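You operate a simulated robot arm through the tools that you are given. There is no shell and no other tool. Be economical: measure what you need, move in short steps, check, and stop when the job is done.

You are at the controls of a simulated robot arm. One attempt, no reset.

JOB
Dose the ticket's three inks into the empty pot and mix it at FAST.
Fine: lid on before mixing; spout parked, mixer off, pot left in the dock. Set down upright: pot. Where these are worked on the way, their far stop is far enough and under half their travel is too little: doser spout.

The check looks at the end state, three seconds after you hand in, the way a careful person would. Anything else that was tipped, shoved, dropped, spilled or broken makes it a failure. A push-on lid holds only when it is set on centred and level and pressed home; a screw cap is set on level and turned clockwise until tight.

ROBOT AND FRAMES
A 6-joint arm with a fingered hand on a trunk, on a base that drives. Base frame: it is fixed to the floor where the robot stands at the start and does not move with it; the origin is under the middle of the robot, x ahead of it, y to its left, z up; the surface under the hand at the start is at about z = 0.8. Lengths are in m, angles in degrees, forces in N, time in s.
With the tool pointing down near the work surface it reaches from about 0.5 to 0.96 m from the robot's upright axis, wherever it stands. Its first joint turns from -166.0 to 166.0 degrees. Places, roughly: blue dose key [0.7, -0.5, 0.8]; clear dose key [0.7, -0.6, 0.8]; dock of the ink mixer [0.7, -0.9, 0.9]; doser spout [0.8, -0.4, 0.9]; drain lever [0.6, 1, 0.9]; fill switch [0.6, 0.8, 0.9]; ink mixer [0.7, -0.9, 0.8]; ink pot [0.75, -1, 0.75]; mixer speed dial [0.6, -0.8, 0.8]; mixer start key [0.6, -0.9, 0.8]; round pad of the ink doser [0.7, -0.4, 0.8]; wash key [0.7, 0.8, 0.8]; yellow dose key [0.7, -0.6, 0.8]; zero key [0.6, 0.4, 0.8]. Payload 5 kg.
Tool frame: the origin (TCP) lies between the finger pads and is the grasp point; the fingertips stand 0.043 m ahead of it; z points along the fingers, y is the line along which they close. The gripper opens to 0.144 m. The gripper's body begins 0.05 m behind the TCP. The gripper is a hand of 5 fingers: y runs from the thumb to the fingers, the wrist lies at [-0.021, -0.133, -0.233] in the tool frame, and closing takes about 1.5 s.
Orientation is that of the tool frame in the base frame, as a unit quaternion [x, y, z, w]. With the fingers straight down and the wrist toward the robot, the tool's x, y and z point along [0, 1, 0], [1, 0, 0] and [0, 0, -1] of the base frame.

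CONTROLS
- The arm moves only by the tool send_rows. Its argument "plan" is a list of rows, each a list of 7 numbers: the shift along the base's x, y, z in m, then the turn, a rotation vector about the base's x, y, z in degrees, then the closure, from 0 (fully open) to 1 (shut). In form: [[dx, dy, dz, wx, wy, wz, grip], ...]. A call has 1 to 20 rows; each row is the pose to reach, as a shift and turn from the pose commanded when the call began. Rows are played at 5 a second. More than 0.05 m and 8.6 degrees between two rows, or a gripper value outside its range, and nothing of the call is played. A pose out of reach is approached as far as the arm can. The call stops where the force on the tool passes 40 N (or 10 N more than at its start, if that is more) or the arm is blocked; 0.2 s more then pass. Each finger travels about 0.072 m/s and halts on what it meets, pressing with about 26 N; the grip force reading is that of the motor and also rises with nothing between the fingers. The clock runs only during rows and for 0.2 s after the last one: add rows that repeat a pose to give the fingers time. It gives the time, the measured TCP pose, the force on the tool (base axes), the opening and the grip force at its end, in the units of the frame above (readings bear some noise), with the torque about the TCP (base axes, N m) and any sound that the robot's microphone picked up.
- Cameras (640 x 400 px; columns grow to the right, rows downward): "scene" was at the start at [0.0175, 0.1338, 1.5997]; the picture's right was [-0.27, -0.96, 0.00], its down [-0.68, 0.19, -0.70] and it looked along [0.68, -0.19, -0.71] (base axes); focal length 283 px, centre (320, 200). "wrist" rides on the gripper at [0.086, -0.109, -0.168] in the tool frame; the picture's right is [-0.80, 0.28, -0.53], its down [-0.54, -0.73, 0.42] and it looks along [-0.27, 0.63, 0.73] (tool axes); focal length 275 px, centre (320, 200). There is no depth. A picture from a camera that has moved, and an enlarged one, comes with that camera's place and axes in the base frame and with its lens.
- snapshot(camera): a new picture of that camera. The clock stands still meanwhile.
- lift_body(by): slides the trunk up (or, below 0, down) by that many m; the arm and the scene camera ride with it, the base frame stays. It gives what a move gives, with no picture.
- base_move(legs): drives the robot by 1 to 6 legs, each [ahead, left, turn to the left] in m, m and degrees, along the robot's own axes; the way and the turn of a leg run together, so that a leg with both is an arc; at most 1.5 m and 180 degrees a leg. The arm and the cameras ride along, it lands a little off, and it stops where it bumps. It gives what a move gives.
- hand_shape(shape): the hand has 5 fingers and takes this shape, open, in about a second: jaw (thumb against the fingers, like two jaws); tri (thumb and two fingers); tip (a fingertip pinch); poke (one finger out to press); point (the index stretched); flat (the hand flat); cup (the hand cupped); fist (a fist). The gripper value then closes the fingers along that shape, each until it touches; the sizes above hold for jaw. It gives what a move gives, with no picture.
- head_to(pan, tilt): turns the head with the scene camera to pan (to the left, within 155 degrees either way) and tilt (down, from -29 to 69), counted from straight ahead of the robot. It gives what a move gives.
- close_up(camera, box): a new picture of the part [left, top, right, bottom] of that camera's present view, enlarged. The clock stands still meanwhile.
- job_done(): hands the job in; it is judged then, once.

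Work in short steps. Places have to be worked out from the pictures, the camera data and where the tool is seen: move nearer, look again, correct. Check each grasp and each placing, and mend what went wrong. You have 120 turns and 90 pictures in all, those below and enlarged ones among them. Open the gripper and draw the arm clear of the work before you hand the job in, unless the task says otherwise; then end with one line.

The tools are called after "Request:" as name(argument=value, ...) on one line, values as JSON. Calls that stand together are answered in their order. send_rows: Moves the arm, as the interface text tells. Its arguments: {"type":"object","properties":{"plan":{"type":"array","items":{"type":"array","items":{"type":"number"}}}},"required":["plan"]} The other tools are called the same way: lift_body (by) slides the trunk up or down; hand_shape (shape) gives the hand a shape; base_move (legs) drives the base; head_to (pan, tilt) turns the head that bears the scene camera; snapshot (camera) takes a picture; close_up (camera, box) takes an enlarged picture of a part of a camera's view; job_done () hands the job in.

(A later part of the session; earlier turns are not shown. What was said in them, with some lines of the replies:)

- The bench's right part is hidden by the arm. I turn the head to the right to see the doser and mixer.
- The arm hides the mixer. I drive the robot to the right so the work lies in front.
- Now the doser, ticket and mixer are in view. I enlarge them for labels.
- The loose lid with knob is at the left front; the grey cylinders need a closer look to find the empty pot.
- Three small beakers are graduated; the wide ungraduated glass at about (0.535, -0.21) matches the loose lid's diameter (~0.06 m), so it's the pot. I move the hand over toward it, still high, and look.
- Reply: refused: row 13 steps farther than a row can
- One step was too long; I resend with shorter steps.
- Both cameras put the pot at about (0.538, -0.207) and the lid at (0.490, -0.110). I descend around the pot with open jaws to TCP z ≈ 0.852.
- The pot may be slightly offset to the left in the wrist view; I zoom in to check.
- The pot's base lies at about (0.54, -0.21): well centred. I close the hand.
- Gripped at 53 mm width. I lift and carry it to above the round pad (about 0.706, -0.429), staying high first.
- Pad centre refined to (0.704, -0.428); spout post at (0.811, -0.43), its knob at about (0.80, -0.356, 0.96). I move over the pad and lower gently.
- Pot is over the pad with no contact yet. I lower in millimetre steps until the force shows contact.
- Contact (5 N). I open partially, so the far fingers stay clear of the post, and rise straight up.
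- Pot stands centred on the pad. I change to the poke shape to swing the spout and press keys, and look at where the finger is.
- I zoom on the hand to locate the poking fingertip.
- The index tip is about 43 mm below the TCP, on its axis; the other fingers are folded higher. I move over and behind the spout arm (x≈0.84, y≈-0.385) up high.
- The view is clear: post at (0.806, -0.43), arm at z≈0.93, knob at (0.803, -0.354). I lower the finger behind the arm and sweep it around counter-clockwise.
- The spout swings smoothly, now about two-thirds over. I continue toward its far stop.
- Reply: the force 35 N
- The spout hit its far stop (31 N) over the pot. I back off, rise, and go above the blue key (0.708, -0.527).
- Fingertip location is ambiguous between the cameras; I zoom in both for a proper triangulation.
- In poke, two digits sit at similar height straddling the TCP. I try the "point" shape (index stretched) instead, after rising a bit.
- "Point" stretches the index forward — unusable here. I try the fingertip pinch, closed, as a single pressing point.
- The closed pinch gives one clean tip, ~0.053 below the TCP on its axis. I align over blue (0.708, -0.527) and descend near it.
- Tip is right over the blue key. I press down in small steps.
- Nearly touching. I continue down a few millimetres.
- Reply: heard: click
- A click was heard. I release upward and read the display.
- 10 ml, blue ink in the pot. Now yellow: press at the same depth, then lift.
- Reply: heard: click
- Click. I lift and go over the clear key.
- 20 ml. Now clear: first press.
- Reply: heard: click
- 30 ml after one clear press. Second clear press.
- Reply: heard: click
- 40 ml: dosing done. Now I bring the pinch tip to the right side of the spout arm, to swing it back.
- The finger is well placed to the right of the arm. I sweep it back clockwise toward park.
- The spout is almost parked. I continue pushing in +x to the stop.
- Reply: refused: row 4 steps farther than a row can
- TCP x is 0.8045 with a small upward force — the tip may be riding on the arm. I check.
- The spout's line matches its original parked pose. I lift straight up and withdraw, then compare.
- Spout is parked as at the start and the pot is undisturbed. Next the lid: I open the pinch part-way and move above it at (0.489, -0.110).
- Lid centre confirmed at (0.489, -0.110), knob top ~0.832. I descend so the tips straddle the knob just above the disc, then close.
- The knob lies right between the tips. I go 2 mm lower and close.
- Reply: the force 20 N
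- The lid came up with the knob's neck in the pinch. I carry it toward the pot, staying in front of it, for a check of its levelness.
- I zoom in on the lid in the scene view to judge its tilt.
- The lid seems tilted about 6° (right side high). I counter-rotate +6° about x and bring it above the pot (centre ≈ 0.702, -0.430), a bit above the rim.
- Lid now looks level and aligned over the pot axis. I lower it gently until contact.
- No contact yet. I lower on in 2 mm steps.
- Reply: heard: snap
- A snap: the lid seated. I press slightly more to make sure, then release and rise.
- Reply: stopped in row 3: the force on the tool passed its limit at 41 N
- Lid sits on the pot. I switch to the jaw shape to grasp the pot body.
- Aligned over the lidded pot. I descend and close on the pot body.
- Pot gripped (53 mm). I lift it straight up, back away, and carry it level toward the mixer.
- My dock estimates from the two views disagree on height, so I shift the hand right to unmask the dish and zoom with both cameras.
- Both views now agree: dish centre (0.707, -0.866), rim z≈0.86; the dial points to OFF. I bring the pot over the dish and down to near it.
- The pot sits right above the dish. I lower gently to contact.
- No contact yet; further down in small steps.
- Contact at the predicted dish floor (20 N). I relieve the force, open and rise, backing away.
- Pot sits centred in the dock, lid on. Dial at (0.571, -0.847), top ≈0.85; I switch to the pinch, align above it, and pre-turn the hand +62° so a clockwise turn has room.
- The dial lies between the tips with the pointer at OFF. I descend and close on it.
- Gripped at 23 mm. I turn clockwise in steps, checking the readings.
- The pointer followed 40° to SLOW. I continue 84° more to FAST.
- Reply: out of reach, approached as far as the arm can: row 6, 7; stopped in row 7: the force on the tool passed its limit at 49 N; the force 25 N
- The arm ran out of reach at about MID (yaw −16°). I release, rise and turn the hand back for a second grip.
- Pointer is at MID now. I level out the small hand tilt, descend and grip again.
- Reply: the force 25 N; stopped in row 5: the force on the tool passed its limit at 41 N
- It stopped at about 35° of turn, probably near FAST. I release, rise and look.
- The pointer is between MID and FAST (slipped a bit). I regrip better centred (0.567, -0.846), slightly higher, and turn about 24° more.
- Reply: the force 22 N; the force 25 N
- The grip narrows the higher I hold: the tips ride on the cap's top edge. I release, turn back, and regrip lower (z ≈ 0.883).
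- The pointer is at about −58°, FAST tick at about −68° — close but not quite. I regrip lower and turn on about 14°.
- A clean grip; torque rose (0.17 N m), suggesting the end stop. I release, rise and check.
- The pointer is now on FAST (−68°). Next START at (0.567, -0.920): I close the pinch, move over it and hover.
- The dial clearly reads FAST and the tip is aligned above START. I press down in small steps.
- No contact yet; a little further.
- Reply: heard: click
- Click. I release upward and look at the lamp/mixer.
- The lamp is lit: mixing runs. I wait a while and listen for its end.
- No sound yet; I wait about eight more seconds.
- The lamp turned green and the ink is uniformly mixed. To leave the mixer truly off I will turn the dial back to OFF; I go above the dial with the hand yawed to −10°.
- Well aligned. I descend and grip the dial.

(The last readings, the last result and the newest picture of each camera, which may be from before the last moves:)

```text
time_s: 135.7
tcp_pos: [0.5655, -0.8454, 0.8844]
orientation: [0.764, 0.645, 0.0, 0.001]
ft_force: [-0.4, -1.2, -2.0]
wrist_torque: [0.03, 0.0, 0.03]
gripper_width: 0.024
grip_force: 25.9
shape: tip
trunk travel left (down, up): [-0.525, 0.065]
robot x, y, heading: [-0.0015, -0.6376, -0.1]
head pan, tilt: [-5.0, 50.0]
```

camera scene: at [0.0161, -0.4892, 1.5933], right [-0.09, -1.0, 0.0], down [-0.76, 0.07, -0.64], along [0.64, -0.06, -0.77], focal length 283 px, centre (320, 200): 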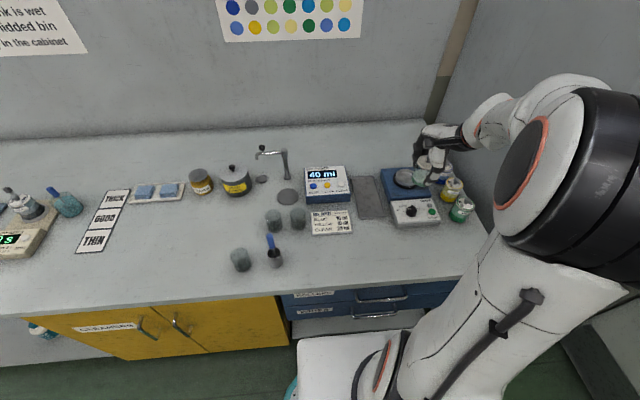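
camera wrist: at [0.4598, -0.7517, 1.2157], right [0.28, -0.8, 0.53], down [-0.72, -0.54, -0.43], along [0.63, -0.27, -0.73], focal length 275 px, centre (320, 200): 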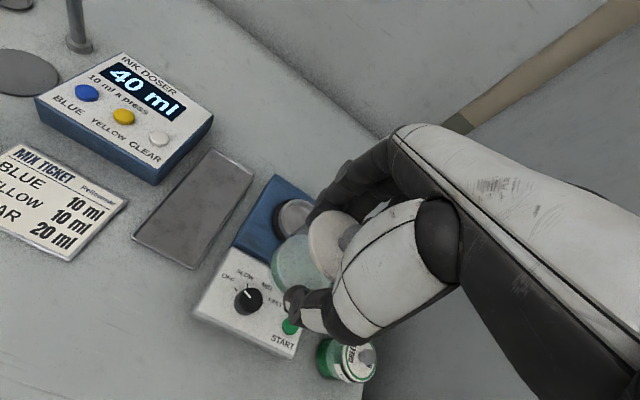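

Clean grip (24 mm, little force). I turn counter-clockwise 72°.

Request:
send_rows(plan=[[0, 0, 0, 0, 0, 8, 0.9], [0, 0, 0, 0, 0, 16, 0.9], [0, 0, 0, 0, 0, 24, 0.9], [0, 0, 0, 0, 0, 32, 0.9], [0, 0, 0, 0, 0, 40, 0.9], [0, 0, 0, 0, 0, 48, 0.9], [0, 0, 0, 0, 0, 56, 0.9], [0, 0, 0, 0, 0, 64, 0.9], [0, 0, 0, 0, 0, 72, 0.9], [0, 0, 0, 0, 0, 72, 0.9]])

```text
time_s: 137.8
tcp_pos: [0.5683, -0.8471, 0.8843]
orientation: [0.237, 0.972, 0.001, 0.0]
ft_force: [0.0, 2.4, -4.4]
wrist_torque: [0.13, -0.02, 0.0]
gripper_width: 0.0239
grip_force: 25.9
shape: tip
trunk travel left (down, up): [-0.525, 0.065]
robot x, y, heading: [0.002, -0.6366, -0.1]
head pan, tilt: [-5.0, 50.0]
```

72° done. I release, rise, turn the hand back to −10° and grip again.

Request:
send_rows(plan=[[0, 0, 0, 0, 0, 0, 0.7], [0, 0, 0, 0, 0, 0, 0.55], [0, 0, 0, 0, 0, 0, 0.55], [0, 0, 0.03, 0, 0, 0, 0.55], [0, 0, 0.06, 0, 0, -8, 0.55], [0, 0, 0.08, 0, 0, -16, 0.55], [0, 0, 0.08, 0, 0, -24, 0.55], [0, 0, 0.08, 0, 0, -32, 0.55], [0, 0, 0.08, 0, 0, -40, 0.55], [0, 0, 0.08, 0, 0, -48, 0.55], [0, 0, 0.08, 0, 0, -56, 0.55], [0, 0, 0.06, 0, 0, -64, 0.55], [0, 0, 0.05, 0, 0, -72, 0.55], [0, 0, 0.05, 0, 0, -72, 0.55]])

Request:
send_rows(plan=[[-0.001, 0, -0.025, 0, 0, 0, 0.55], [-0.001, 0, -0.044, 0, 0, 0, 0.55], [-0.001, 0, -0.05, 0, 0, 0, 0.55], [-0.001, 0, -0.05, 0, 0, 0, 0.7], [-0.001, 0, -0.05, 0, 0, 0, 0.85], [-0.001, 0, -0.05, 0, 0, 0, 0.9], [-0.001, 0, -0.05, 0, 0, 0, 0.9], [-0.001, 0, -0.05, 0, 0, 0, 0.9]])

```text
time_s: 140.8
tcp_pos: [0.5684, -0.8449, 0.934]
orientation: [0.764, 0.645, 0.001, 0.0]
ft_force: [0.0, 0.2, 0.7]
wrist_torque: [0.02, -0.01, 0.02]
gripper_width: 0.0646
grip_force: 0.0
shape: tip
trunk travel left (down, up): [-0.525, 0.065]
robot x, y, heading: [-0.0022, -0.6365, -0.1]
head pan, tilt: [-5.0, 50.0]
```

```text
time_s: 142.7
tcp_pos: [0.5675, -0.8471, 0.8845]
orientation: [0.763, 0.646, 0.001, 0.001]
ft_force: [-0.4, 0.0, -0.2]
wrist_torque: [0.01, 0.02, -0.04]
gripper_width: 0.024
grip_force: 25.8
shape: tip
trunk travel left (down, up): [-0.525, 0.065]
robot x, y, heading: [0.001, -0.6362, -0.2]
head pan, tilt: [-5.0, 50.0]
```

Gripped again. I turn 64° more to reach the OFF end.

Request:
send_rows(plan=[[0, 0, 0, 0, 0, 8, 0.9], [0, 0, 0, 0, 0, 16, 0.9], [0, 0, 0, 0, 0, 24, 0.9], [0, 0, 0, 0, 0, 32, 0.9], [0, 0, 0, 0, 0, 40, 0.9], [0, 0, 0, 0, 0, 48, 0.9], [0, 0, 0, 0, 0, 56, 0.9], [0, 0, 0, 0, 0, 62, 0.9], [0, 0, 0, 0, 0, 65, 0.9], [0, 0, 0, 0, 0, 65, 0.9]])

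```text
time_s: 144.8
tcp_pos: [0.5666, -0.8464, 0.8835]
orientation: [0.296, 0.955, 0.002, 0.001]
ft_force: [4.3, -3.0, 3.9]
wrist_torque: [-0.04, -0.15, -0.14]
gripper_width: 0.0239
grip_force: 25.8
shape: tip
trunk travel left (down, up): [-0.525, 0.065]
robot x, y, heading: [-0.0009, -0.6374, -0.3]
head pan, tilt: [-5.0, 50.0]
```

Torque −0.14 N m: the end stop at OFF. I release, rise and withdraw, then take the last picture.

Request:
send_rows(plan=[[0, 0, 0, 0, 0, 0, 0.7], [0, 0, 0, 0, 0, 0, 0.5], [0, 0, 0, 0, 0, 0, 0.4], [0, 0, 0.03, 0, 0, 0, 0.3], [0, 0, 0.07, 0, 0, 0, 0.2], [0, 0, 0.11, 0, 0, -8, 0.1], [0, 0, 0.15, 0, 0, -16, 0], [-0.02, 0, 0.19, 0, 0, -24, 0], [-0.04, 0, 0.23, 0, 0, -32, 0], [-0.06, 0, 0.27, 0, 0, -40, 0], [-0.06, 0, 0.31, 0, 0, -48, 0], [-0.06, 0, 0.32, 0, 0, -54, 0], [-0.06, 0, 0.32, 0, 0, -54, 0]])

Request:
close_up(camera="scene", box=[240, 120, 480, 270])

```text
time_s: 147.7
tcp_pos: [0.5069, -0.8488, 1.2041]
orientation: [0.698, 0.716, 0.0, 0.001]
ft_force: [-0.1, 0.7, 0.6]
wrist_torque: [0.03, 0.0, 0.01]
gripper_width: 0.1439
grip_force: 0.0
shape: tip
trunk travel left (down, up): [-0.525, 0.065]
robot x, y, heading: [-0.0014, -0.6369, -0.0]
head pan, tilt: [-5.0, 50.0]
```

```text
2.67 times, centred on (360, 195) of scene
camera zoom: at [0.0159, -0.4888, 1.5932], right [-0.09, -1.0, 0.0], down [-0.76, 0.07, -0.64], along [0.64, -0.06, -0.77], focal length 754 px, centre (213, 213)
```

zoom: 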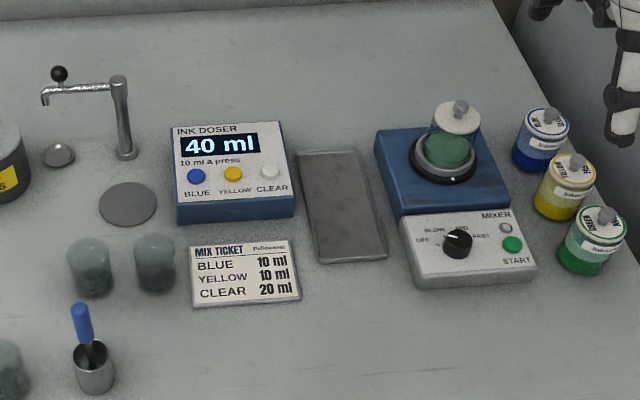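

The dial is back on OFF and the mixer lamp is out. The pot stands lidded in the dock with its ink mixed green, the spout is parked, and the arm is clear, so I hand in.

Request:
job_done()

```text
The job is handed in.
```

The pot was dosed with 10 ml blue, 10 ml yellow and 20 ml clear, lidded, and mixed at FAST until the lamp went green. It stands in the dock with the spout parked and the mixer off, and the job is handed in.
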